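You operate a simulated robot arm through the tools that you are given. There is no shell and no other tool. Be economical: measure what you need, move in short steps, check, and stop when the job is done.

The job below is to be done with a simulated two-armed robot. You get a single attempt, and the scene is never put back.

## Task
Take the amber lamp labelled "95" from the top of the steel table and leave it on the top of the padded stand. Then put the brake pad marked "57" from the top of the steel table on top of the black seat. Then stack the tall carton labelled "620" from the top of the steel table on top of the tall carton that says "330". The order counts.

It is judged by the outcome, as a careful person would: the job done as asked, and still so three seconds after it is handed in. It fails if anything else is knocked over, pushed out of place, dropped, spilled or broken.

## Robot
Two 7-joint arms with two-finger parallel grippers on one trunk, on a base that drives. Base frame: it is fixed to the floor where the robot stands at the start and does not move with it; the origin is under the middle of the robot, x ahead of it, y to its left, z up; the surface under the hand at the start is at about z = 840. Readings come in mm, rad, newtons and seconds.
The left shoulder is at the start at [20, 113, 1222], the right one opposite. With the tool pointing down near the work surface each hand reaches from about 200 to 600 mm from the robot's upright axis, wherever it stands, measured 20 degrees to its own side. Places, roughly: black seat [-2000, -3750, 1000]; brake pad [1500, -500, 750]; tall carton [1500, -500, 1000]; top of the padded stand [-2100, -4000, 900]. Payload 1.57 kg a hand.
Tool frame (each hand has its own): the origin (TCP) lies between the finger pads and is the grasp point; the fingertips stand 30 mm ahead of it; z points along the fingers, y is the line along which they close. Largest opening 80 mm; finger width 17, thickness 12; the body of the gripper, 40 by 82 mm, starts 80 mm behind the TCP.
Orientation is that of the tool frame in the base frame, as a unit quaternion [w, x, y, z]. With the fingers straight down and closing along the base's y, the tool's x points along the base's -x, its y along +y and its z along -z.

## Interface
- The arms move only by the tool nudge_tool. It takes "left_motion", "right_motion" or both (then of equal length, played together; a hand with none holds still); each is a list that holds one entry, the list of rows, each a list of 7 numbers: the shift along the base's x, y, z in mm, then the turn, a rotation vector about the base's x, y, z in rad, then the finger opening in mm, from 0 to 80. In form: [[[tx, ty, tz, rx, ry, rz, claw], ...]]. A call has 1 to 8 rows; each row shifts and turns the commanded pose from where the row before left it. Each row takes 0.2 s and may step no farther than 50 mm and 0.15 rad from the row before; otherwise, or with a gripper value out of range, the whole call is refused. Where a pose cannot be reached the arm comes as near as it can. A force on the tool above 40 N (or 10 N above the force at the start of the call, whichever is more), or a blocked arm, ends the call early, and 0.2 s more pass. Each finger travels about 45 mm/s and halts on what it meets, pressing with about 24 N; the grip force reading is that of the motor and also rises with nothing between the fingers. The clock runs only during rows and for 0.2 s after the last one: add rows that do not move to give the fingers time. It gives the time, the measured TCP pose, the force on the tool (base axes), the opening and the grip force at its end, in the units of the frame above (readings bear some noise), with the torque about the TCP (base axes, N m) and any sound that the robot's microphone picked up.
- Cameras (640 x 400 px; columns grow to the right, rows downward): "scene" is now at [97.4, -8.9, 1347.5]; the picture's right is [-0.11, -0.99, 0.00], its down [-0.57, 0.06, -0.82] and it looks along [0.81, -0.09, -0.57] (base axes); focal length 293 px, centre (320, 200). "left" rides on the left gripper at [72, 7, -122] in its tool frame; the picture's right is [-0.09, 1.00, 0.00], its down [-0.84, -0.08, -0.54] and it looks along [-0.54, -0.05, 0.84] (tool axes); focal length 238 px, centre (320, 200). "right" rides on the right gripper at [72, -7, -122] in its tool frame; the picture's right is [0.09, 1.00, 0.00], its down [-0.84, 0.08, -0.54] and it looks along [-0.54, 0.05, 0.84] (tool axes); focal length 238 px, centre (320, 200). There is no depth. A picture from a camera that has moved, and an enlarged one, comes with that camera's place and axes in the base frame and with its lens.
- snapshot(camera): a new picture of that camera. The clock stands still meanwhile.
- raise_lower(by): slides the trunk up (or, below 0, down) by that many mm; the arms and the scene camera ride with it, the base frame stays. It gives what a move gives, with no picture.
- roll_base(legs): drives the robot by 1 to 6 legs, each [ahead, left, turn to the left] in mm, mm and rad, along the robot's own axes; the way and the turn of a leg run together, so that a leg with both is an arc; at most 1500 mm and 3.142 rad a leg. The arms and the cameras ride along, it lands a little off, and it stops where it bumps. It gives what a move gives.
- turn_head(pan, tilt): turns the head with the scene camera to pan (to the left, within 1.396 rad either way) and tilt (down, from -0.506 to 1.204), counted from straight ahead of the robot. It gives what a move gives.
- close_up(camera, box): a new picture of the part [left, top, right, bottom] of that camera's present view, enlarged. The clock stands still meanwhile.
- sign_off(): hands the job in; it is judged then, once.

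Go step by step. Nothing tells you exact positions but the pictures and the camera data: compare them with the known pose of the tool, close in by small moves and look again before you grip or let go. The budget is 165 turns and 130 pictures, counting those below and the enlarged ones. Unless the task says otherwise, let go and move clear before handing in, and close with one line.

The tools are called after "Call:" by a JSON object that holds its "method" and its "body". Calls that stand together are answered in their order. nudge_tool: Moves the arms, as the interface text tells. Its arguments: {"type":"object","properties":{"left_motion":{"type":"array","items":{"type":"array","items":{"type":"array","items":{"type":"number"}}}},"right_motion":{"type":"array","items":{"type":"array","items":{"type":"array","items":{"type":"number"}}}}},"required":[]} The other tools are called the same way: raise_lower (by) slides the trunk up or down; roll_base (legs) drives the base; turn_head (pan, tilt) turns the head that bears the scene camera; snapshot (camera) takes a picture; close_up (camera, box) takes an enlarged picture of a part of a camera's view; sign_off () hands the job in.

At the start:

```text
clock: 0.0
left_tool_pos: [503.2, 128.6, 1116.1]
left_orientation: [0.0, 0.0, 1.0, 0.0]
left_ft_force: [0.3, 0.6, -0.7]
left_torque: [0.01, 0.03, 0.0]
left_grip_width: 79.9
left_gripper_force: 0.0
right_tool_pos: [431.7, -165.4, 1160.5]
right_orientation: [-0.001, 0.001, 1.0, 0.001]
right_ft_force: [-0.1, -0.1, 0.6]
right_torque: [0.01, 0.0, -0.02]
right_grip_width: 79.8
right_gripper_force: 0.1
trunk travel left (down, up): [-275.0, 295.0]
robot x, y, heading: [0.5, -3.8, -0.001]
head pan, tilt: [-0.112, 0.611]
```

scene: 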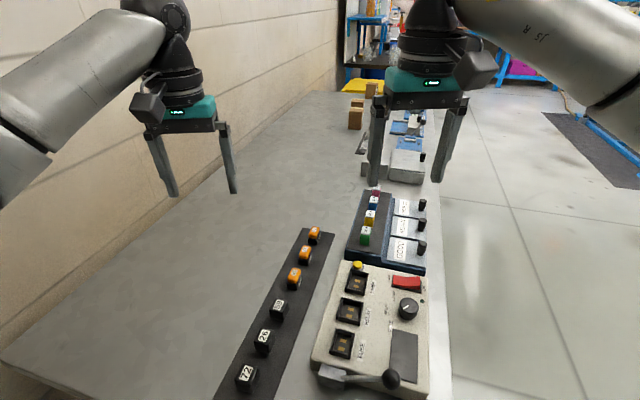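
right: 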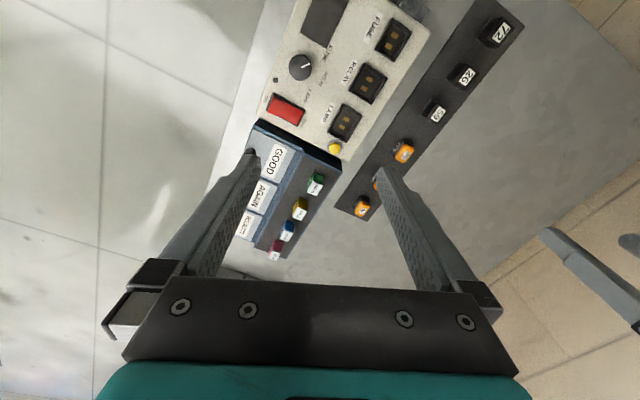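
left: 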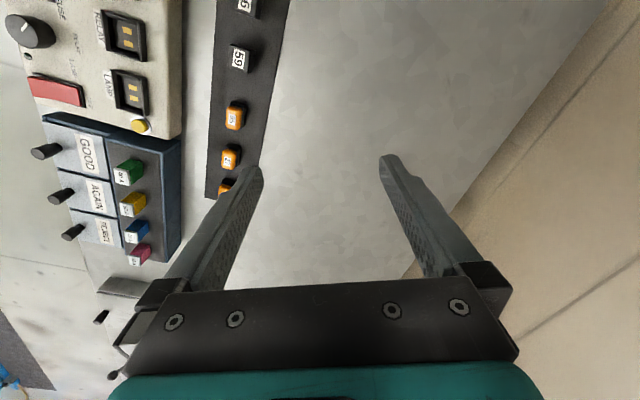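

I see a long table ahead with a strip of small lamps/relays and some cartons at the far end. I'll look closer at the labels and the far region.

Call:
{"method": "close_up", "body": {"camera": "scene", "box": [210, 220, 350, 400]}}

Call:
{"method": "close_up", "body": {"camera": "scene", "box": [330, 60, 450, 200]}}

Call:
{"method": "close_up", "body": {"camera": "left", "box": [190, 0, 290, 220]}}

```text
2.22 times, centred on (280, 310) of scene
camera zoom: at [97.4, -8.9, 1347.5], right [-0.11, -0.99, 0.0], down [-0.57, 0.06, -0.82], along [0.81, -0.09, -0.57], focal length 651 px, centre (409, -44)
```

zoom: 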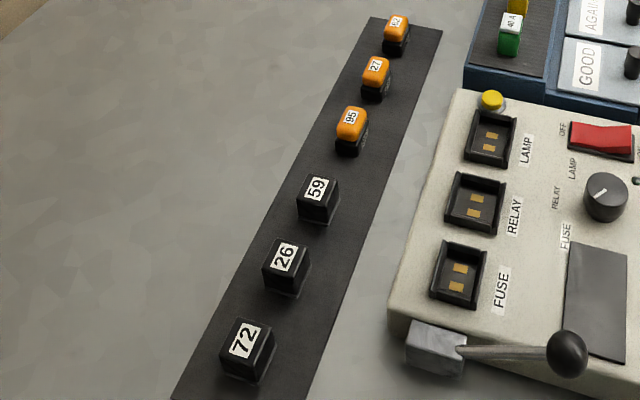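

```text
2.86 times, centred on (390, 130) of scene
camera zoom: at [97.4, -8.9, 1347.5], right [-0.11, -0.99, 0.0], down [-0.57, 0.06, -0.82], along [0.81, -0.09, -0.57], focal length 837 px, centre (120, 400)
```

zoom: 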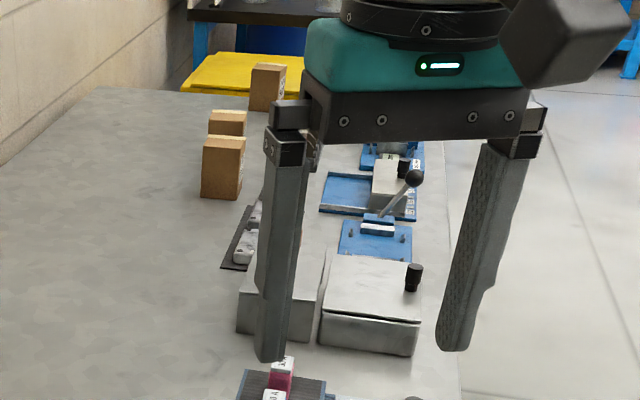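

```text
1.82 times, centred on (240, 110) of left
camera zoom: at [431.0, 134.0, 1238.6], right [0.09, 1.0, 0.0], down [0.84, -0.08, 0.54], along [0.54, -0.05, -0.84], focal length 433 px, centre (466, 364)
```

zoom: 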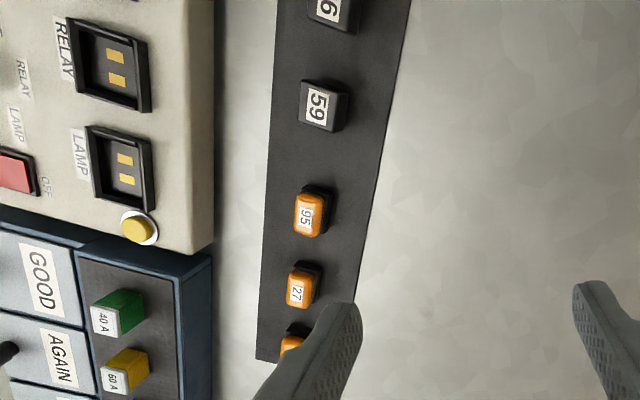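

Amber lamp 95 is at about (503, -2), its top at about z 879, and the strip runs about -0.38 rad off x. I'll bring the right hand above it, turned to match, and move the left hand aside.

Call:
{"method": "nudge_tool", "body": {"right_motion": [[[12, 27, -30, 0, 0, -0.063, 80], [12, 27, -30, 0, 0, -0.063, 80], [12, 27, -30, 0, 0, -0.063, 80], [12, 27, -30, 0, 0, -0.063, 80], [12, 27, -30, 0, 0, -0.063, 80], [11, 28, -30, 0, 0, -0.065, 80], [0, 0, 0, 0, 0, 0, 80]]], "left_motion": [[[-15, 20, 10, 0, 0, 0, 80], [-15, 20, 10, 0, 0, 0, 80], [-15, 20, 10, 0, 0, 0, 80], [-15, 20, 10, 0, 0, 0, 80], [-15, 20, 10, 0, 0, 0, 80], [-15, 20, 10, 0, 0, 0, 80], [0, 0, 0, 0, 0, 0, 80]]]}}

Call:
{"method": "snapshot", "body": {"camera": "right"}}

Call:
{"method": "snapshot", "body": {"camera": "scene"}}

```text
clock: 1.6
left_tool_pos: [414.4, 248.7, 1175.4]
left_orientation: [0.0, 0.001, 1.0, 0.0]
left_ft_force: [0.4, 0.7, -0.3]
left_torque: [0.01, 0.02, 0.01]
left_grip_width: 80.1
left_gripper_force: 0.1
right_tool_pos: [503.2, -1.8, 981.7]
right_orientation: [0.001, 0.19, 0.982, 0.001]
right_ft_force: [0.2, -0.5, 0.7]
right_torque: [-0.01, 0.04, 0.02]
right_grip_width: 80.0
right_gripper_force: 0.1
trunk travel left (down, up): [-275.0, 295.0]
robot x, y, heading: [-2.9, 2.2, -0.003]
head pan, tilt: [-0.112, 0.611]
```

```text
123 pictures are left
camera right: at [434.0, 20.0, 1103.9], right [0.29, 0.96, 0.0], down [0.8, -0.24, 0.54], along [0.52, -0.15, -0.84], focal length 238 px, centre (320, 200)
```

right: 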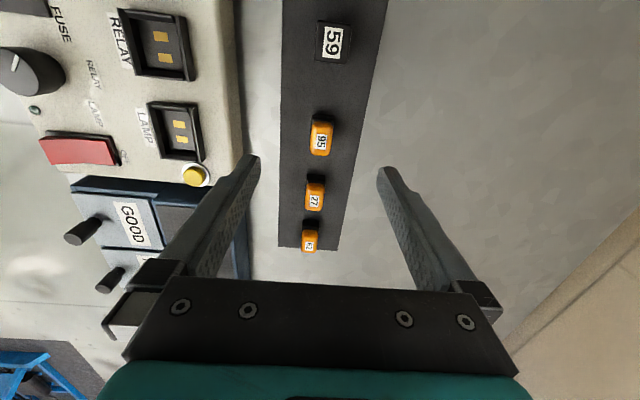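

```text
122 pictures are left
camera scene: at [97.5, -9.4, 1347.5], right [-0.11, -0.99, 0.0], down [-0.57, 0.06, -0.82], along [0.81, -0.09, -0.57], focal length 293 px, centre (320, 200)
```

scene: 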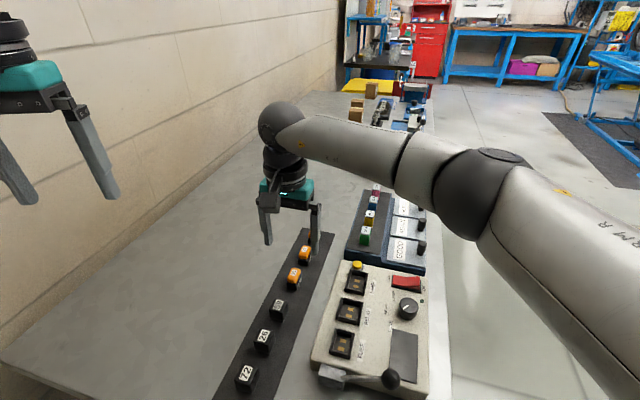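

The hand is centred over lamp 95 (sideways within 2 mm). I'll go down with the fingers straddling it, then look.

Call:
{"method": "nudge_tool", "body": {"right_motion": [[[0, 0, -34, 0, 0, 0, 80], [0, 0, -34, 0, 0, 0, 80], [0, 0, -30, 0, 0, 0, 80], [0, 0, 0, 0, 0, 0, 80]]]}}

Call:
{"method": "snapshot", "body": {"camera": "right"}}

Call:
{"method": "close_up", "body": {"camera": "scene", "box": [220, 180, 370, 320]}}

```text
clock: 2.6
left_tool_pos: [414.5, 248.6, 1176.2]
left_orientation: [0.0, 0.001, 1.0, 0.0]
left_ft_force: [-0.5, 0.4, -0.4]
left_torque: [0.0, -0.01, -0.01]
left_grip_width: 80.1
left_gripper_force: 0.0
right_tool_pos: [504.1, -3.1, 882.6]
right_orientation: [0.0, 0.189, 0.982, 0.001]
right_ft_force: [-0.5, 1.5, 1.3]
right_torque: [-0.04, -0.01, -0.02]
right_grip_width: 79.8
right_gripper_force: 0.0
trunk travel left (down, up): [-275.0, 295.0]
robot x, y, heading: [-0.2, 0.2, 0.001]
head pan, tilt: [-0.112, 0.611]
```

```text
121 pictures are left
camera right: at [434.5, 19.4, 1004.3], right [0.28, 0.96, 0.0], down [0.81, -0.24, 0.54], along [0.52, -0.15, -0.84], focal length 238 px, centre (320, 200)
```

right: 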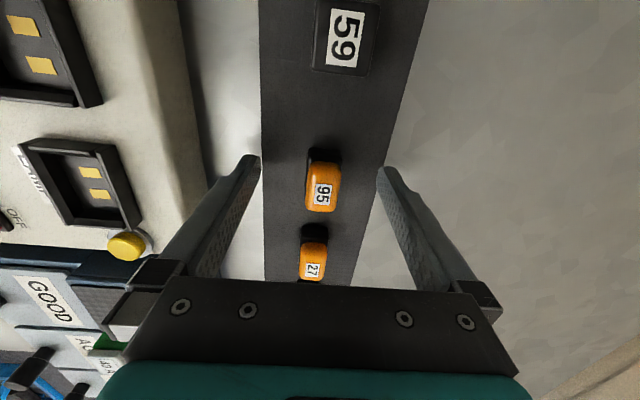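

```text
2.86 times, centred on (295, 250) of scene
camera zoom: at [97.4, -8.9, 1347.5], right [-0.11, -0.99, 0.0], down [-0.57, 0.06, -0.82], along [0.81, -0.09, -0.57], focal length 837 px, centre (391, 57)
```

zoom: 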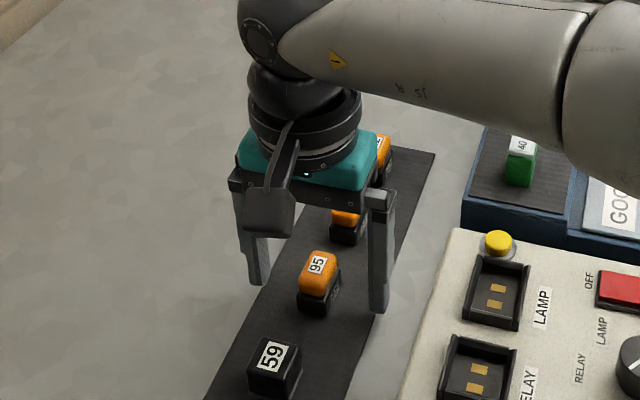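

Centred well. Lowering slightly and closing.

Call:
{"method": "nudge_tool", "body": {"right_motion": [[[-1, 2, -8, 0, 0, 0, 80], [0, 0, 0, 0, 0, 0, 10], [0, 0, 0, 0, 0, 0, 10], [0, 0, 0, 0, 0, 0, 10], [0, 0, 0, 0, 0, 0, 10], [0, 0, 0, 0, 0, 0, 10]]]}}

Call:
{"method": "snapshot", "body": {"camera": "right"}}

```text
clock: 4.0
left_tool_pos: [413.0, 248.2, 1176.4]
left_orientation: [-0.001, 0.0, 1.0, 0.001]
left_ft_force: [0.7, 0.5, -0.3]
left_torque: [-0.01, 0.03, 0.03]
left_grip_width: 79.8
left_gripper_force: 0.1
right_tool_pos: [501.0, -0.5, 873.8]
right_orientation: [0.0, 0.189, 0.982, 0.001]
right_ft_force: [-0.1, 0.7, 0.5]
right_torque: [-0.02, 0.02, 0.01]
right_grip_width: 22.7
right_gripper_force: 23.8
trunk travel left (down, up): [-275.0, 295.0]
robot x, y, heading: [1.1, 2.7, -0.003]
head pan, tilt: [-0.112, 0.611]
```

```text
119 pictures are left
camera right: at [432.7, 21.4, 996.4], right [0.28, 0.96, 0.0], down [0.81, -0.24, 0.54], along [0.52, -0.15, -0.84], focal length 238 px, centre (320, 200)
```

right: 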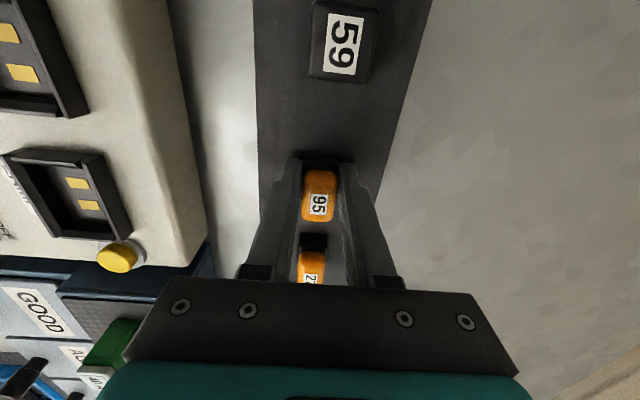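

Gripped at 22.7 mm. Lifting straight up.

Call:
{"method": "nudge_tool", "body": {"right_motion": [[[0, 0, 0, 0, 0, 0, 10], [0, 0, 15, 0, 0, 0, 10], [0, 0, 30, 0, 0, 0, 10], [0, 0, 40, 0, 0, 0, 10], [0, 0, 45, 0, 0, 0, 10], [0, 0, 45, 0, 0, 0, 10], [0, 0, 45, 0, 0, 0, 10]]]}}

Call:
{"method": "snapshot", "body": {"camera": "right"}}

Call:
{"method": "turn_head", "body": {"pan": -1.39, "tilt": 0.4}}

Call:
{"method": "snapshot", "body": {"camera": "scene"}}

```text
clock: 5.6
left_tool_pos: [415.2, 248.7, 1176.1]
left_orientation: [0.0, 0.0, 1.0, 0.0]
left_ft_force: [0.2, 0.2, -0.3]
left_torque: [-0.03, -0.01, 0.0]
left_grip_width: 79.9
left_gripper_force: 0.0
right_tool_pos: [501.6, -3.5, 1095.2]
right_orientation: [0.001, 0.189, 0.982, 0.001]
right_ft_force: [0.1, -0.2, -0.8]
right_torque: [0.0, -0.03, 0.01]
right_grip_width: 22.7
right_gripper_force: 23.6
trunk travel left (down, up): [-275.0, 295.0]
robot x, y, heading: [0.5, -4.3, 0.003]
head pan, tilt: [-0.112, 0.611]
```

```text
118 pictures are left
camera right: at [432.7, 19.6, 1216.9], right [0.28, 0.96, 0.0], down [0.81, -0.24, 0.54], along [0.52, -0.15, -0.84], focal length 238 px, centre (320, 200)
```

right: 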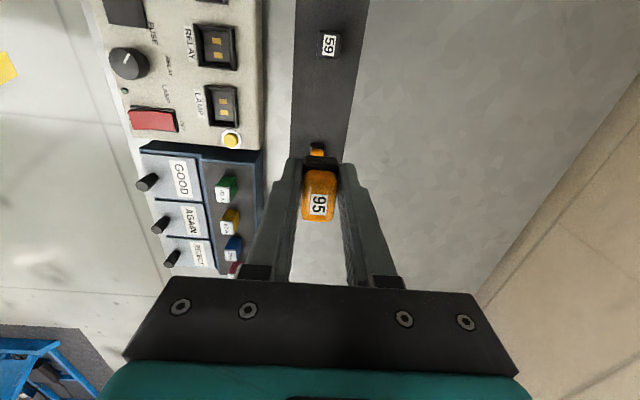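

```text
clock: 7.0
left_tool_pos: [415.0, 250.0, 1174.4]
left_orientation: [0.0, 0.0, 1.0, 0.0]
left_ft_force: [0.1, 0.6, 0.3]
left_torque: [0.01, 0.02, -0.01]
left_grip_width: 80.1
left_gripper_force: 0.0
right_tool_pos: [503.0, -2.2, 1094.8]
right_orientation: [0.001, 0.19, 0.982, 0.001]
right_ft_force: [0.6, -0.4, -0.3]
right_torque: [-0.01, 0.01, 0.0]
right_grip_width: 22.6
right_gripper_force: 24.5
trunk travel left (down, up): [-275.0, 295.0]
robot x, y, heading: [3.9, 2.1, 0.003]
head pan, tilt: [-1.389, 0.4]
```

```text
117 pictures are left
camera scene: at [26.7, -90.1, 1366.6], right [-0.98, -0.18, 0.0], down [-0.07, 0.38, -0.92], along [0.17, -0.91, -0.39], focal length 293 px, centre (320, 200)
```

scene: 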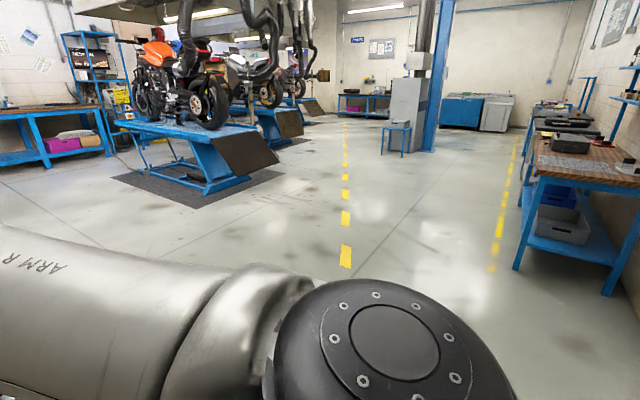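

Lamp is held. The target spot is far to the right-rear; I'll tuck the arms in, turn right, and look around.

Call:
{"method": "nudge_tool", "body": {"right_motion": [[[-25, -25, 10, 0, 0, 0.06, 10], [-25, -25, 10, 0, 0, 0.06, 10], [-25, -25, 10, 0, 0, 0.06, 10], [-25, -25, 10, 0, 0, 0.06, 10], [-25, -25, 10, 0, 0, 0.06, 10], [-25, -25, 10, 0, 0, 0.08, 10]]], "left_motion": [[[-20, -5, 0, 0, 0, 0, 80], [-20, -5, 0, 0, 0, 0, 80], [-20, -5, 0, 0, 0, 0, 80], [-20, -5, 0, 0, 0, 0, 80], [-20, -5, 0, 0, 0, 0, 80], [-20, -5, 0, 0, 0, 0, 80]]]}}

Call:
{"method": "roll_base", "body": {"legs": [[0, 0, -1.57]]}}

Call:
{"method": "turn_head", "body": {"pan": -0.5, "tilt": 0.2}}

Call:
{"method": "snapshot", "body": {"camera": "scene"}}

```text
clock: 8.4
left_tool_pos: [294.0, 220.7, 1175.2]
left_orientation: [0.0, -0.001, 1.0, -0.001]
left_ft_force: [0.2, -0.1, 0.0]
left_torque: [-0.01, 0.0, 0.03]
left_grip_width: 80.2
left_gripper_force: 0.0
right_tool_pos: [352.1, -152.1, 1154.4]
right_orientation: [-0.001, 0.0, 1.0, 0.001]
right_ft_force: [0.5, -0.6, 0.5]
right_torque: [0.0, -0.01, 0.0]
right_grip_width: 22.8
right_gripper_force: 24.0
trunk travel left (down, up): [-275.0, 295.0]
robot x, y, heading: [2.0, 1.1, -0.002]
head pan, tilt: [-1.389, 0.4]
```

```text
clock: 12.7
left_tool_pos: [221.6, -295.0, 1174.5]
left_orientation: [0.0, 0.706, 0.708, -0.001]
left_ft_force: [-0.1, -0.1, -0.1]
left_torque: [-0.01, -0.01, -0.03]
left_grip_width: 80.3
left_gripper_force: 0.0
right_tool_pos: [-149.8, -352.5, 1153.9]
right_orientation: [0.0, 0.707, 0.708, 0.001]
right_ft_force: [0.2, -0.3, -0.5]
right_torque: [0.0, 0.01, -0.04]
right_grip_width: 22.8
right_gripper_force: 23.7
trunk travel left (down, up): [-275.0, 295.0]
robot x, y, heading: [0.7, 2.2, -1.565]
head pan, tilt: [-1.389, 0.4]
```

```text
clock: 13.9
left_tool_pos: [222.1, -294.2, 1175.1]
left_orientation: [-0.001, 0.706, 0.708, 0.0]
left_ft_force: [0.1, -1.1, -0.1]
left_torque: [0.01, 0.03, 0.02]
left_grip_width: 80.1
left_gripper_force: 0.1
right_tool_pos: [-149.6, -353.9, 1153.1]
right_orientation: [0.001, 0.707, 0.708, 0.0]
right_ft_force: [0.2, 1.0, -0.6]
right_torque: [0.02, 0.01, -0.01]
right_grip_width: 22.8
right_gripper_force: 24.5
trunk travel left (down, up): [-275.0, 295.0]
robot x, y, heading: [2.9, -0.2, -1.57]
head pan, tilt: [-0.499, 0.201]
```

```text
116 pictures are left
camera scene: at [-44.6, -90.9, 1385.2], right [-0.88, 0.48, 0.0], down [0.1, 0.18, -0.98], along [-0.47, -0.86, -0.2], focal length 293 px, centre (320, 200)
```

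scene: 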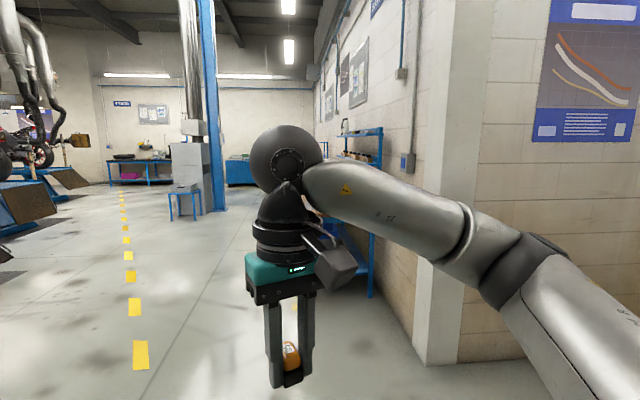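

The stand and seat should be past the bench at right. I'll drive down the aisle and look again.

Call:
{"method": "roll_base", "body": {"legs": [[1500, 0, 0], [900, 0, 0]]}}

Call:
{"method": "turn_head", "body": {"pan": -0.8, "tilt": 0.25}}

Call:
{"method": "snapshot", "body": {"camera": "scene"}}

```text
clock: 25.7
left_tool_pos: [233.0, -2706.2, 1175.1]
left_orientation: [0.0, 0.704, 0.71, 0.0]
left_ft_force: [0.6, -0.5, 0.0]
left_torque: [0.03, 0.02, 0.03]
left_grip_width: 79.8
left_gripper_force: 0.1
right_tool_pos: [-138.2, -2768.2, 1154.2]
right_orientation: [0.001, 0.704, 0.71, 0.001]
right_ft_force: [-0.1, -0.1, -0.7]
right_torque: [0.05, 0.01, 0.04]
right_grip_width: 22.8
right_gripper_force: 23.6
trunk travel left (down, up): [-275.0, 295.0]
robot x, y, heading: [8.2, -2412.5, -1.557]
head pan, tilt: [-0.499, 0.201]
```

```text
clock: 26.5
left_tool_pos: [233.1, -2706.9, 1175.1]
left_orientation: [0.0, 0.703, 0.711, 0.0]
left_ft_force: [0.7, 0.8, 0.6]
left_torque: [-0.04, 0.06, -0.01]
left_grip_width: 80.1
left_gripper_force: 0.0
right_tool_pos: [-137.9, -2767.8, 1153.0]
right_orientation: [0.0, 0.704, 0.71, 0.001]
right_ft_force: [-0.4, -0.3, 0.3]
right_torque: [-0.01, 0.0, -0.02]
right_grip_width: 22.8
right_gripper_force: 24.3
trunk travel left (down, up): [-275.0, 295.0]
robot x, y, heading: [8.1, -2414.3, -1.565]
head pan, tilt: [-0.799, 0.25]
```

```text
115 pictures are left
camera scene: at [-57.0, -2488.4, 1380.6], right [-0.7, 0.71, 0.0], down [0.18, 0.17, -0.97], along [-0.69, -0.68, -0.25], focal length 293 px, centre (320, 200)
```

scene: 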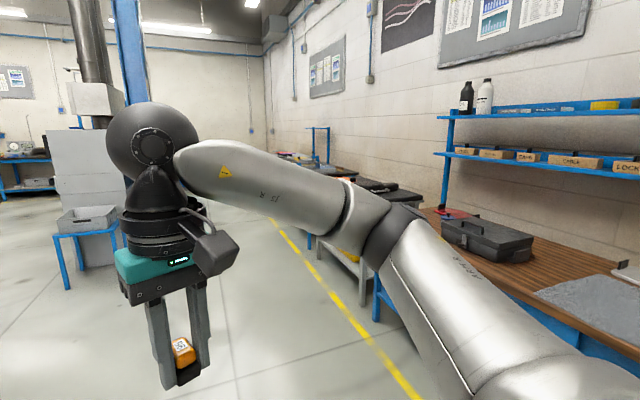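

The seat is partly hidden by the arm. I'll drive further forward and turn toward it.

Call:
{"method": "roll_base", "body": {"legs": [[1350, 0, 0], [0, 0, -1.2]]}}

Call:
{"method": "turn_head", "body": {"pan": -0.3, "tilt": 0.25}}

Call:
{"method": "snapshot", "body": {"camera": "scene"}}

```text
clock: 36.1
left_tool_pos: [-159.5, -4069.3, 1175.3]
left_orientation: [0.0, 0.979, 0.202, 0.0]
left_ft_force: [0.8, -0.1, 0.9]
left_torque: [-0.01, -0.02, -0.01]
left_grip_width: 79.8
left_gripper_force: 0.0
right_tool_pos: [-361.9, -3751.6, 1154.5]
right_orientation: [0.0, 0.979, 0.202, 0.0]
right_ft_force: [0.5, -1.1, -0.4]
right_torque: [0.0, 0.01, 0.0]
right_grip_width: 23.0
right_gripper_force: 23.9
trunk travel left (down, up): [-275.0, 295.0]
robot x, y, heading: [22.1, -3747.1, -2.734]
head pan, tilt: [-0.799, 0.25]
```

```text
clock: 37.0
left_tool_pos: [-160.1, -4069.4, 1175.5]
left_orientation: [-0.001, 0.979, 0.202, 0.0]
left_ft_force: [0.6, -0.2, -0.1]
left_torque: [0.04, 0.03, -0.03]
left_grip_width: 80.3
left_gripper_force: 0.1
right_tool_pos: [-361.3, -3751.2, 1155.1]
right_orientation: [0.0, 0.979, 0.203, 0.0]
right_ft_force: [0.5, -0.5, -0.4]
right_torque: [-0.01, 0.01, 0.03]
right_grip_width: 23.0
right_gripper_force: 24.4
trunk travel left (down, up): [-275.0, 295.0]
robot x, y, heading: [26.3, -3751.9, -2.734]
head pan, tilt: [-0.3, 0.25]
```

```text
114 pictures are left
camera scene: at [-80.2, -3762.5, 1380.6], right [-0.11, 0.99, 0.0], down [0.25, 0.03, -0.97], along [-0.96, -0.1, -0.25], focal length 293 px, centre (320, 200)
```

scene: 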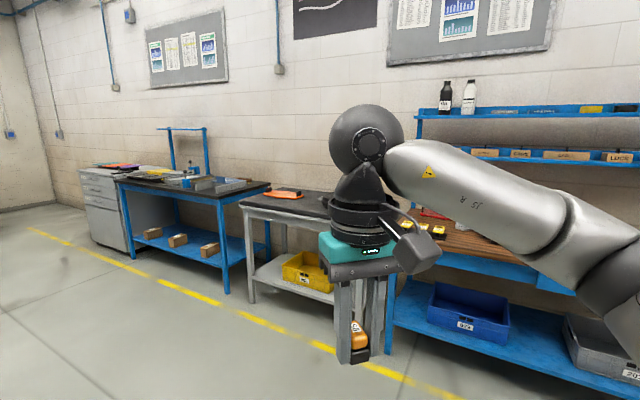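

The padded, black-topped stand is ahead; the seat is hidden behind the hand. I'll square up to the wall and advance.

Call:
{"method": "roll_base", "body": {"legs": [[0, 0, -0.41], [600, 150, 0]]}}

Call:
{"method": "turn_head", "body": {"pan": 0.0, "tilt": 0.45}}

Call:
{"method": "snapshot", "body": {"camera": "scene"}}

```text
clock: 41.8
left_tool_pos: [-883.4, -4131.9, 1175.7]
left_orientation: [0.001, 1.0, 0.01, -0.001]
left_ft_force: [-0.6, 0.1, 0.0]
left_torque: [-0.01, -0.01, 0.01]
left_grip_width: 80.0
left_gripper_force: 0.2
right_tool_pos: [-947.1, -3761.6, 1154.1]
right_orientation: [0.002, 1.0, 0.008, 0.001]
right_ft_force: [-0.3, 0.6, -0.3]
right_torque: [0.0, -0.01, 0.03]
right_grip_width: 22.9
right_gripper_force: 23.4
trunk travel left (down, up): [-275.0, 295.0]
robot x, y, heading: [-594.1, -3906.0, -3.126]
head pan, tilt: [-0.3, 0.25]
```

```text
clock: 42.6
left_tool_pos: [-883.0, -4132.3, 1175.4]
left_orientation: [0.0, 1.0, 0.009, 0.0]
left_ft_force: [-0.9, -0.1, 0.4]
left_torque: [-0.03, -0.02, 0.0]
left_grip_width: 80.0
left_gripper_force: 0.1
right_tool_pos: [-947.6, -3762.1, 1154.4]
right_orientation: [0.001, 1.0, 0.009, 0.0]
right_ft_force: [0.3, 1.1, -1.1]
right_torque: [-0.01, 0.03, -0.01]
right_grip_width: 23.0
right_gripper_force: 23.9
trunk travel left (down, up): [-275.0, 295.0]
robot x, y, heading: [-593.6, -3905.7, -3.125]
head pan, tilt: [0.0, 0.45]
```

```text
113 pictures are left
camera scene: at [-694.3, -3906.7, 1362.0], right [-0.02, 1.0, 0.0], down [0.43, 0.01, -0.9], along [-0.9, -0.02, -0.43], focal length 293 px, centre (320, 200)
```

scene: 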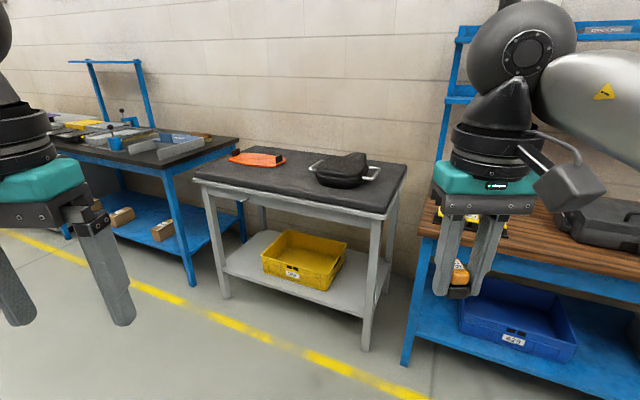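

The black seat sits on the padded stand (grey table with black pad), which is turned about 20°. I'll square up with it and come nearer.

Call:
{"method": "roll_base", "body": {"legs": [[0, 0, -0.362], [288, 650, 0]]}}

Call:
{"method": "turn_head", "body": {"pan": 0.0, "tilt": 0.5}}

Call:
{"method": "snapshot", "body": {"camera": "scene"}}

```text
clock: 47.6
left_tool_pos: [-1432.5, -4526.8, 1175.0]
left_orientation: [0.001, 0.985, -0.174, 0.0]
left_ft_force: [0.1, -0.1, 0.0]
left_torque: [0.01, -0.01, 0.03]
left_grip_width: 79.9
left_gripper_force: 0.1
right_tool_pos: [-1361.4, -4157.0, 1154.7]
right_orientation: [0.0, 0.985, -0.173, 0.0]
right_ft_force: [1.1, -0.6, -0.2]
right_torque: [0.0, -0.01, 0.01]
right_grip_width: 22.4
right_gripper_force: 24.3
trunk travel left (down, up): [-275.0, 295.0]
robot x, y, heading: [-1082.6, -4421.4, 2.795]
head pan, tilt: [0.0, 0.45]
```

```text
clock: 48.2
left_tool_pos: [-1431.9, -4525.9, 1174.6]
left_orientation: [0.0, 0.985, -0.174, 0.001]
left_ft_force: [-0.7, -0.2, -0.2]
left_torque: [-0.01, 0.02, 0.02]
left_grip_width: 80.1
left_gripper_force: 0.1
right_tool_pos: [-1362.3, -4156.3, 1154.2]
right_orientation: [0.001, 0.985, -0.173, 0.0]
right_ft_force: [0.2, 0.0, -0.7]
right_torque: [-0.02, 0.0, -0.01]
right_grip_width: 22.7
right_gripper_force: 24.0
trunk travel left (down, up): [-275.0, 295.0]
robot x, y, heading: [-1081.3, -4415.7, 2.793]
head pan, tilt: [0.0, 0.499]
```

```text
112 pictures are left
camera scene: at [-1176.5, -4383.3, 1357.5], right [0.34, 0.94, 0.0], down [0.45, -0.16, -0.88], along [-0.83, 0.3, -0.48], focal length 293 px, centre (320, 200)
```

scene: 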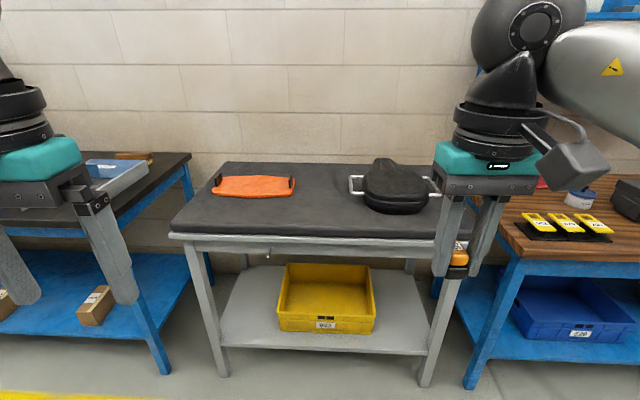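

I'm squared to the stand. The free area is in the front middle, left of the seat; I'll approach so that the right hand is over it.

Call:
{"method": "roll_base", "body": {"legs": [[0, 170, 0], [350, 0, 0]]}}

Call:
{"method": "turn_head", "body": {"pan": -0.1, "tilt": 0.75}}

Call:
{"method": "snapshot", "body": {"camera": "scene"}}

Call:
{"method": "snapshot", "body": {"camera": "right"}}

```text
clock: 51.5
left_tool_pos: [-1821.5, -4564.9, 1175.1]
left_orientation: [0.0, 0.985, -0.171, 0.001]
left_ft_force: [0.4, 1.3, 1.0]
left_torque: [-0.04, 0.0, -0.02]
left_grip_width: 80.0
left_gripper_force: 0.1
right_tool_pos: [-1750.4, -4195.0, 1154.0]
right_orientation: [0.002, 0.985, -0.171, 0.0]
right_ft_force: [0.6, 0.0, 0.7]
right_torque: [0.03, -0.05, 0.03]
right_grip_width: 22.7
right_gripper_force: 24.1
trunk travel left (down, up): [-275.0, 295.0]
robot x, y, heading: [-1466.0, -4460.2, 2.801]
head pan, tilt: [0.0, 0.499]
```

```text
clock: 52.3
left_tool_pos: [-1819.6, -4564.4, 1175.0]
left_orientation: [0.0, 0.985, -0.172, 0.0]
left_ft_force: [0.1, 0.0, 0.8]
left_torque: [0.0, -0.01, 0.01]
left_grip_width: 80.1
left_gripper_force: 0.1
right_tool_pos: [-1750.2, -4194.7, 1153.0]
right_orientation: [0.001, 0.985, -0.171, 0.0]
right_ft_force: [-0.2, 0.4, -1.0]
right_torque: [0.0, 0.0, -0.03]
right_grip_width: 23.1
right_gripper_force: 24.2
trunk travel left (down, up): [-275.0, 295.0]
robot x, y, heading: [-1467.5, -4459.8, 2.798]
head pan, tilt: [-0.099, 0.75]
```

```text
111 pictures are left
camera scene: at [-1552.7, -4416.6, 1335.6], right [0.43, 0.9, 0.0], down [0.62, -0.29, -0.73], along [-0.66, 0.31, -0.68], focal length 293 px, centre (320, 200)
```

scene: 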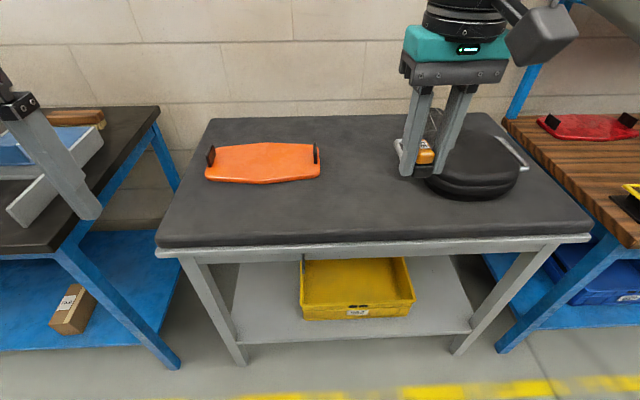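

```text
110 pictures are left
camera right: at [-1679.6, -4211.5, 1275.4], right [-0.25, -0.97, 0.0], down [-0.81, 0.21, 0.54], along [-0.53, 0.13, -0.84], focal length 238 px, centre (320, 200)
```

right: 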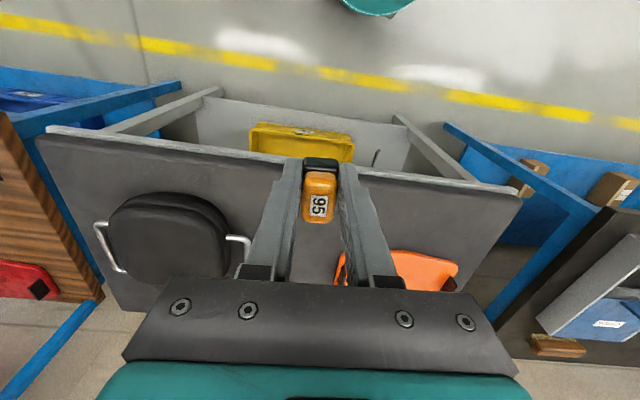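

Pad top is at about z 883. I'll roll in 60 mm, then move the hand over the free spot ~100 mm inside the front edge and lower to just above it.

Call:
{"method": "roll_base", "body": {"legs": [[60, 0, 0]]}}

Call:
{"method": "nudge_tool", "body": {"right_motion": [[[-35, 13, -30, 0, 0, 0, 10], [-35, 13, -35, 0, 0, 0, 10], [-35, 13, -35, 0, 0, 0, 10], [-35, 13, -35, 0, 0, 0, 10], [0, 0, -40, 0, 0, 0, 10], [0, 0, -20, 0, 0, 0, 10], [0, 0, 0, 0, 0, 0, 10]]]}}

Call:
{"method": "snapshot", "body": {"camera": "scene"}}

Call:
{"method": "snapshot", "body": {"camera": "right"}}

```text
clock: 53.3
left_tool_pos: [-1875.8, -4545.7, 1175.1]
left_orientation: [0.0, 0.985, -0.171, 0.001]
left_ft_force: [0.2, -0.1, -0.2]
left_torque: [-0.03, -0.05, 0.01]
left_grip_width: 80.0
left_gripper_force: 0.1
right_tool_pos: [-1806.6, -4175.0, 1153.0]
right_orientation: [0.001, 0.985, -0.171, 0.0]
right_ft_force: [-0.2, -0.1, -1.1]
right_torque: [-0.01, -0.04, -0.01]
right_grip_width: 22.7
right_gripper_force: 23.5
trunk travel left (down, up): [-275.0, 295.0]
robot x, y, heading: [-1522.2, -4439.8, 2.794]
head pan, tilt: [-0.099, 0.75]
```

```text
refused: row 2 steps farther than a row can; nothing moved
```

```text
109 pictures are left
camera scene: at [-1609.3, -4396.4, 1335.4], right [0.43, 0.9, 0.0], down [0.62, -0.29, -0.73], along [-0.66, 0.31, -0.68], focal length 293 px, centre (320, 200)
```

scene: 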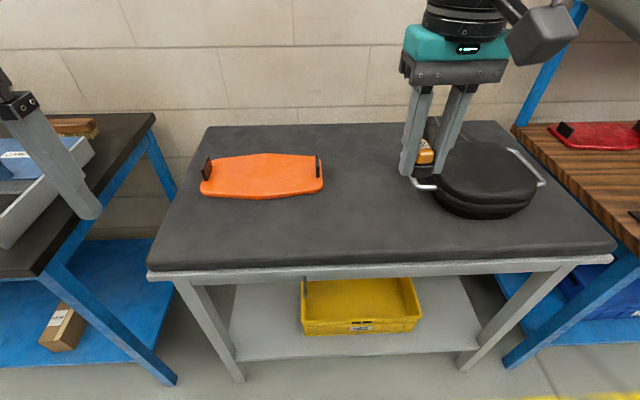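

```text
108 pictures are left
camera right: at [-1736.4, -4191.4, 1275.2], right [-0.25, -0.97, 0.0], down [-0.81, 0.21, 0.54], along [-0.53, 0.13, -0.84], focal length 238 px, centre (320, 200)
```

right: 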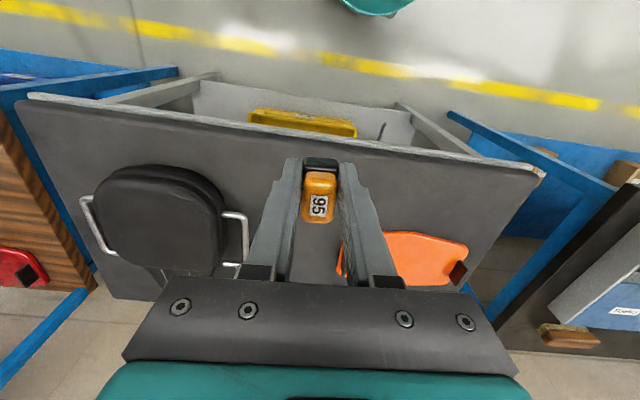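

Each row must be under 50 mm; I'll resend in smaller steps.

Call:
{"method": "nudge_tool", "body": {"right_motion": [[[-33, 12, -30, 0, 0, 0, 10], [-33, 12, -30, 0, 0, 0, 10], [-33, 12, -30, 0, 0, 0, 10], [-33, 12, -30, 0, 0, 0, 10], [0, 0, -45, 0, 0, 0, 10], [0, 0, -35, 0, 0, 0, 10], [0, 0, 0, 0, 0, 0, 10]]]}}

Call:
{"method": "snapshot", "body": {"camera": "scene"}}

Call:
{"method": "snapshot", "body": {"camera": "right"}}

```text
clock: 54.9
left_tool_pos: [-1875.0, -4545.5, 1176.0]
left_orientation: [0.0, 0.985, -0.171, 0.001]
left_ft_force: [-0.2, 0.5, 0.6]
left_torque: [-0.01, -0.03, -0.01]
left_grip_width: 79.8
left_gripper_force: 0.1
right_tool_pos: [-1937.3, -4129.9, 951.4]
right_orientation: [0.0, 0.985, -0.171, -0.001]
right_ft_force: [0.0, -0.6, -0.9]
right_torque: [-0.05, -0.01, -0.01]
right_grip_width: 22.9
right_gripper_force: 23.9
trunk travel left (down, up): [-275.0, 295.0]
robot x, y, heading: [-1525.1, -4433.7, 2.799]
head pan, tilt: [-0.099, 0.75]
```

```text
107 pictures are left
camera scene: at [-1608.2, -4396.7, 1335.6], right [0.43, 0.9, 0.0], down [0.62, -0.29, -0.73], along [-0.66, 0.31, -0.68], focal length 293 px, centre (320, 200)
```

scene: 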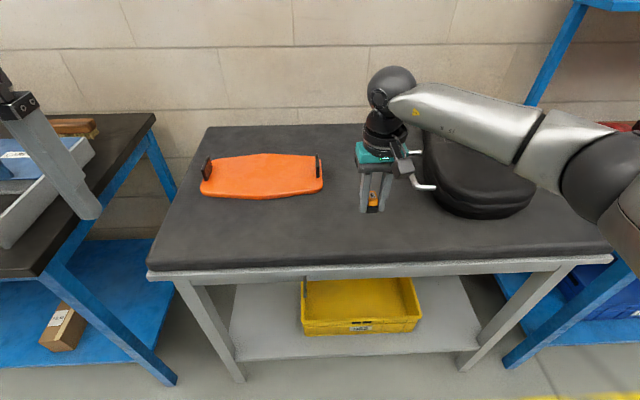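

```text
106 pictures are left
camera right: at [-1867.2, -4144.5, 1073.1], right [-0.25, -0.97, 0.0], down [-0.81, 0.21, 0.54], along [-0.53, 0.13, -0.84], focal length 238 px, centre (320, 200)
```

right: 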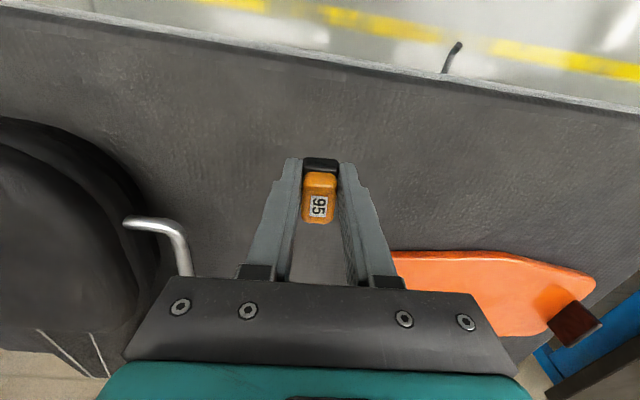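

Spot is clear. Lowering gently.

Call:
{"method": "nudge_tool", "body": {"right_motion": [[[0, 0, -14, 0, 0, 0, 10], [0, 0, -10, 0, 0, 0, 10], [0, 0, -4, 0, 0, 0, 10]]]}}

Call:
{"method": "snapshot", "body": {"camera": "right"}}

Call:
{"method": "close_up", "body": {"camera": "scene", "box": [340, 130, 420, 230]}}

```text
clock: 55.7
left_tool_pos: [-1874.8, -4545.6, 1174.9]
left_orientation: [0.001, 0.985, -0.171, 0.0]
left_ft_force: [-0.8, 0.1, 0.0]
left_torque: [-0.01, 0.01, -0.02]
left_grip_width: 79.9
left_gripper_force: 0.0
right_tool_pos: [-1936.5, -4128.8, 924.6]
right_orientation: [0.001, 0.985, -0.172, 0.0]
right_ft_force: [0.0, 0.0, -0.4]
right_torque: [0.02, 0.01, 0.02]
right_grip_width: 22.9
right_gripper_force: 24.1
trunk travel left (down, up): [-275.0, 295.0]
robot x, y, heading: [-1525.5, -4436.2, 2.803]
head pan, tilt: [-0.099, 0.75]
```

```text
105 pictures are left
camera right: at [-1868.0, -4144.9, 1046.5], right [-0.25, -0.97, 0.0], down [-0.81, 0.21, 0.54], along [-0.53, 0.13, -0.84], focal length 238 px, centre (320, 200)
```

right: 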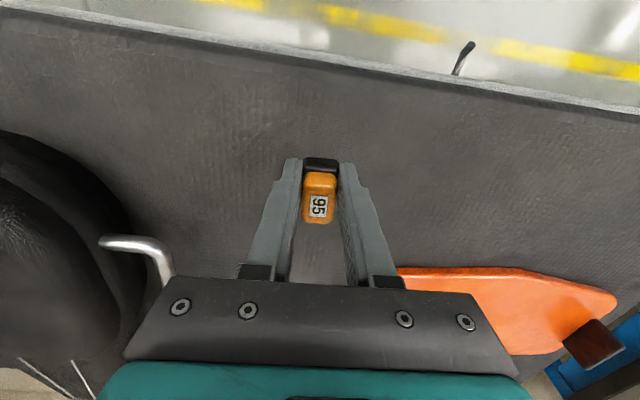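

```text
4.00 times, centred on (380, 180) of scene
camera zoom: at [-1608.3, -4396.7, 1335.5], right [0.43, 0.9, 0.0], down [0.62, -0.29, -0.73], along [-0.66, 0.31, -0.68], focal length 1172 px, centre (80, 280)
```

zoom: 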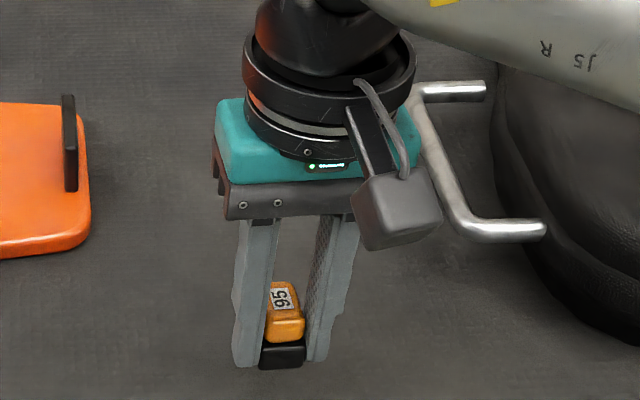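

Not touching yet; continuing in small steps.

Call:
{"method": "nudge_tool", "body": {"right_motion": [[[0, 0, -3, 0, 0, 0, 10], [0, 0, -3, 0, 0, 0, 10]]]}}

Call:
{"method": "nudge_tool", "body": {"right_motion": [[[0, 0, -2, 0, 0, 0, 10], [0, 0, -2, 0, 0, 0, 10]]]}}

Call:
{"method": "nudge_tool", "body": {"right_motion": [[[0, 0, -2, 0, 0, 0, 10], [0, 0, -1, 0, 0, 0, 10]]]}}

```text
clock: 56.3
left_tool_pos: [-1874.1, -4545.5, 1176.7]
left_orientation: [0.001, 0.985, -0.171, -0.001]
left_ft_force: [0.8, 0.9, -0.2]
left_torque: [0.02, -0.02, 0.0]
left_grip_width: 80.2
left_gripper_force: 0.0
right_tool_pos: [-1937.5, -4126.7, 919.7]
right_orientation: [0.0, 0.985, -0.17, 0.0]
right_ft_force: [0.4, -0.3, 0.2]
right_torque: [0.01, -0.02, -0.01]
right_grip_width: 23.0
right_gripper_force: 24.3
trunk travel left (down, up): [-275.0, 295.0]
robot x, y, heading: [-1525.9, -4436.1, 2.796]
head pan, tilt: [-0.099, 0.75]
```

```text
clock: 56.9
left_tool_pos: [-1874.8, -4545.8, 1175.7]
left_orientation: [0.0, 0.985, -0.171, 0.001]
left_ft_force: [0.0, 0.0, 0.5]
left_torque: [0.03, -0.02, 0.02]
left_grip_width: 80.0
left_gripper_force: 0.1
right_tool_pos: [-1938.4, -4128.0, 915.9]
right_orientation: [0.0, 0.985, -0.171, -0.001]
right_ft_force: [-0.2, -0.5, 0.4]
right_torque: [0.01, -0.02, 0.02]
right_grip_width: 22.7
right_gripper_force: 24.1
trunk travel left (down, up): [-275.0, 295.0]
robot x, y, heading: [-1523.6, -4437.3, 2.795]
head pan, tilt: [-0.099, 0.75]
```

```text
clock: 57.5
left_tool_pos: [-1874.8, -4545.7, 1176.4]
left_orientation: [0.001, 0.985, -0.171, 0.0]
left_ft_force: [-0.4, -0.3, -0.3]
left_torque: [-0.02, 0.0, -0.01]
left_grip_width: 80.0
left_gripper_force: 0.1
right_tool_pos: [-1936.0, -4128.0, 912.6]
right_orientation: [0.001, 0.985, -0.171, -0.001]
right_ft_force: [0.4, -0.1, 0.2]
right_torque: [0.01, 0.01, 0.01]
right_grip_width: 23.0
right_gripper_force: 24.1
trunk travel left (down, up): [-275.0, 295.0]
robot x, y, heading: [-1522.0, -4441.9, 2.798]
head pan, tilt: [-0.099, 0.75]
```

Still no contact; continuing.

Call:
{"method": "nudge_tool", "body": {"right_motion": [[[0, 0, -2, 0, 0, 0, 10], [0, 0, -1, 0, 0, 0, 10]]]}}

Call:
{"method": "nudge_tool", "body": {"right_motion": [[[0, 0, -2, 0, 0, 0, 10], [0, 0, -1, 0, 0, 0, 10]]]}}

Call:
{"method": "close_up", "body": {"camera": "scene", "box": [340, 130, 420, 230]}}

```text
clock: 58.1
left_tool_pos: [-1875.3, -4545.8, 1175.4]
left_orientation: [0.0, 0.985, -0.171, -0.001]
left_ft_force: [-0.6, 0.9, 0.6]
left_torque: [0.0, 0.03, 0.01]
left_grip_width: 79.9
left_gripper_force: 0.1
right_tool_pos: [-1936.7, -4127.3, 910.1]
right_orientation: [0.001, 0.985, -0.171, 0.0]
right_ft_force: [1.1, -0.4, 0.3]
right_torque: [-0.02, 0.01, -0.03]
right_grip_width: 22.9
right_gripper_force: 23.4
trunk travel left (down, up): [-275.0, 295.0]
robot x, y, heading: [-1522.9, -4435.5, 2.799]
head pan, tilt: [-0.099, 0.75]
```

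```text
clock: 58.7
left_tool_pos: [-1875.0, -4545.4, 1175.2]
left_orientation: [0.0, 0.985, -0.171, 0.001]
left_ft_force: [-0.2, 0.6, 0.5]
left_torque: [-0.05, -0.03, 0.02]
left_grip_width: 80.2
left_gripper_force: 0.1
right_tool_pos: [-1937.0, -4127.5, 907.2]
right_orientation: [0.001, 0.985, -0.171, 0.0]
right_ft_force: [0.0, 0.8, -0.2]
right_torque: [-0.01, 0.02, 0.01]
right_grip_width: 22.6
right_gripper_force: 24.1
trunk travel left (down, up): [-275.0, 295.0]
robot x, y, heading: [-1523.1, -4435.5, 2.8]
head pan, tilt: [-0.099, 0.75]
```

```text
4.00 times, centred on (380, 180) of scene
camera zoom: at [-1608.3, -4396.7, 1335.5], right [0.43, 0.9, 0.0], down [0.62, -0.29, -0.73], along [-0.66, 0.31, -0.68], focal length 1172 px, centre (80, 280)
```

zoom: 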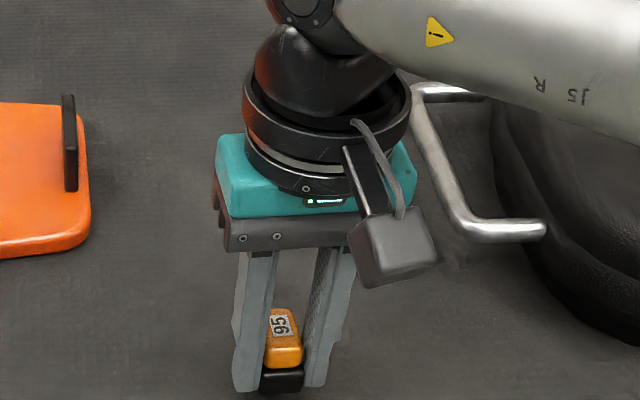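

Continuing down slowly, watching force.

Call:
{"method": "nudge_tool", "body": {"right_motion": [[[0, 0, -1, 0, 0, 0, 10], [0, 0, -1, 0, 0, 0, 10], [0, 0, -1, 0, 0, 0, 10], [0, 0, -1, 0, 0, 0, 10]]]}}

Call:
{"method": "nudge_tool", "body": {"right_motion": [[[0, 0, -1, 0, 0, 0, 10], [0, 0, -1, 0, 0, 0, 10], [0, 0, -1, 0, 0, 0, 10]]]}}

Call:
{"method": "nudge_tool", "body": {"right_motion": [[[0, 0, -1, 0, 0, 0, 10], [0, 0, -1, 0, 0, 0, 10], [0, 0, -1, 0, 0, 0, 10]]]}}

```text
clock: 59.7
left_tool_pos: [-1875.0, -4546.0, 1175.7]
left_orientation: [0.0, 0.985, -0.171, 0.0]
left_ft_force: [-0.3, 0.2, 0.5]
left_torque: [0.01, 0.0, -0.03]
left_grip_width: 80.1
left_gripper_force: 0.1
right_tool_pos: [-1935.8, -4128.2, 904.4]
right_orientation: [0.001, 0.985, -0.171, 0.001]
right_ft_force: [-1.1, 0.2, -0.9]
right_torque: [0.0, -0.02, -0.01]
right_grip_width: 22.8
right_gripper_force: 23.8
trunk travel left (down, up): [-275.0, 295.0]
robot x, y, heading: [-1524.7, -4436.9, 2.791]
head pan, tilt: [-0.099, 0.75]
```

```text
clock: 60.5
left_tool_pos: [-1875.8, -4545.7, 1175.0]
left_orientation: [0.0, 0.985, -0.171, 0.0]
left_ft_force: [-0.2, 0.1, -0.2]
left_torque: [0.02, -0.03, -0.01]
left_grip_width: 79.7
left_gripper_force: 0.0
right_tool_pos: [-1937.7, -4127.3, 898.4]
right_orientation: [0.001, 0.985, -0.171, 0.0]
right_ft_force: [-0.1, 0.3, -0.4]
right_torque: [0.01, 0.01, -0.01]
right_grip_width: 22.7
right_gripper_force: 23.7
trunk travel left (down, up): [-275.0, 295.0]
robot x, y, heading: [-1520.8, -4440.3, 2.799]
head pan, tilt: [-0.099, 0.75]
```

```text
clock: 61.3
left_tool_pos: [-1876.8, -4545.9, 1175.3]
left_orientation: [0.0, 0.985, -0.17, -0.001]
left_ft_force: [0.7, 0.5, -0.9]
left_torque: [-0.01, 0.0, -0.02]
left_grip_width: 80.1
left_gripper_force: 0.2
right_tool_pos: [-1936.3, -4127.9, 896.5]
right_orientation: [0.001, 0.985, -0.171, 0.001]
right_ft_force: [0.0, -0.4, 0.2]
right_torque: [-0.04, 0.0, 0.0]
right_grip_width: 23.0
right_gripper_force: 24.2
trunk travel left (down, up): [-275.0, 295.0]
robot x, y, heading: [-1524.4, -4435.1, 2.8]
head pan, tilt: [-0.099, 0.75]
```

Still free. Checking where the pad edge is and continuing.

Call:
{"method": "nudge_tool", "body": {"right_motion": [[[0, 0, -1, 0, 0, 0, 10], [0, 0, -1, 0, 0, 0, 10], [0, 0, -1, 0, 0, 0, 10]]]}}

Call:
{"method": "nudge_tool", "body": {"right_motion": [[[0, 0, -1, 0, 0, 0, 10], [0, 0, -1, 0, 0, 0, 10], [0, 0, -1, 0, 0, 0, 10]]]}}

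Call:
{"method": "close_up", "body": {"camera": "scene", "box": [330, 150, 430, 280]}}

Call:
{"method": "snapshot", "body": {"camera": "right"}}

```text
clock: 62.1
left_tool_pos: [-1874.8, -4546.7, 1175.3]
left_orientation: [0.0, 0.985, -0.171, 0.0]
left_ft_force: [-0.5, 0.1, -0.4]
left_torque: [0.03, 0.01, 0.03]
left_grip_width: 80.1
left_gripper_force: 0.0
right_tool_pos: [-1936.6, -4128.6, 894.4]
right_orientation: [0.001, 0.985, -0.17, -0.001]
right_ft_force: [0.0, 0.1, -0.1]
right_torque: [-0.01, 0.0, -0.03]
right_grip_width: 22.9
right_gripper_force: 24.2
trunk travel left (down, up): [-275.0, 295.0]
robot x, y, heading: [-1521.1, -4435.6, 2.796]
head pan, tilt: [-0.099, 0.75]
```

```text
clock: 62.9
left_tool_pos: [-1875.5, -4545.7, 1175.6]
left_orientation: [0.0, 0.985, -0.171, 0.0]
left_ft_force: [0.1, -0.6, 0.2]
left_torque: [0.0, -0.01, 0.02]
left_grip_width: 80.1
left_gripper_force: 0.0
right_tool_pos: [-1937.7, -4127.1, 892.4]
right_orientation: [0.001, 0.985, -0.171, -0.001]
right_ft_force: [0.1, 0.4, 4.3]
right_torque: [0.04, -0.02, -0.02]
right_grip_width: 22.8
right_gripper_force: 24.0
trunk travel left (down, up): [-275.0, 295.0]
robot x, y, heading: [-1524.0, -4436.9, 2.794]
head pan, tilt: [-0.099, 0.75]
```

```text
3.08 times, centred on (380, 215) of scene
camera zoom: at [-1607.9, -4396.8, 1335.6], right [0.43, 0.9, 0.0], down [0.62, -0.29, -0.73], along [-0.66, 0.31, -0.68], focal length 901 px, centre (135, 154)
```

zoom: 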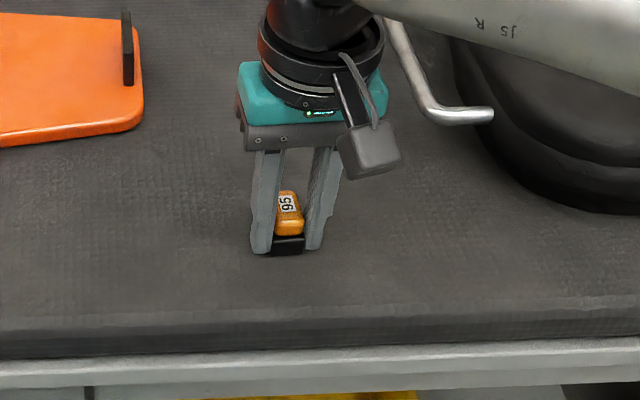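

```text
101 pictures are left
camera right: at [-1867.3, -4143.3, 1013.0], right [-0.25, -0.97, 0.0], down [-0.81, 0.21, 0.54], along [-0.53, 0.13, -0.84], focal length 238 px, centre (320, 200)
```

right: 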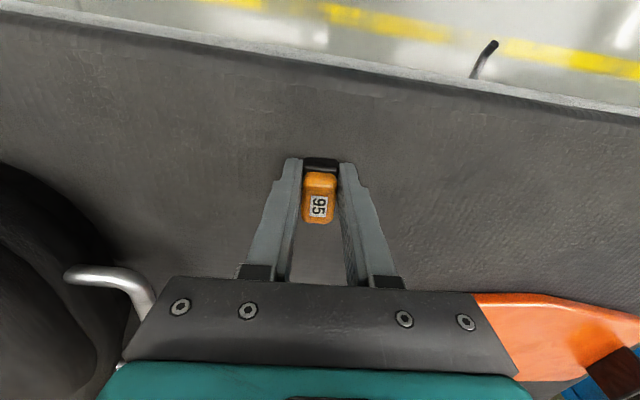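

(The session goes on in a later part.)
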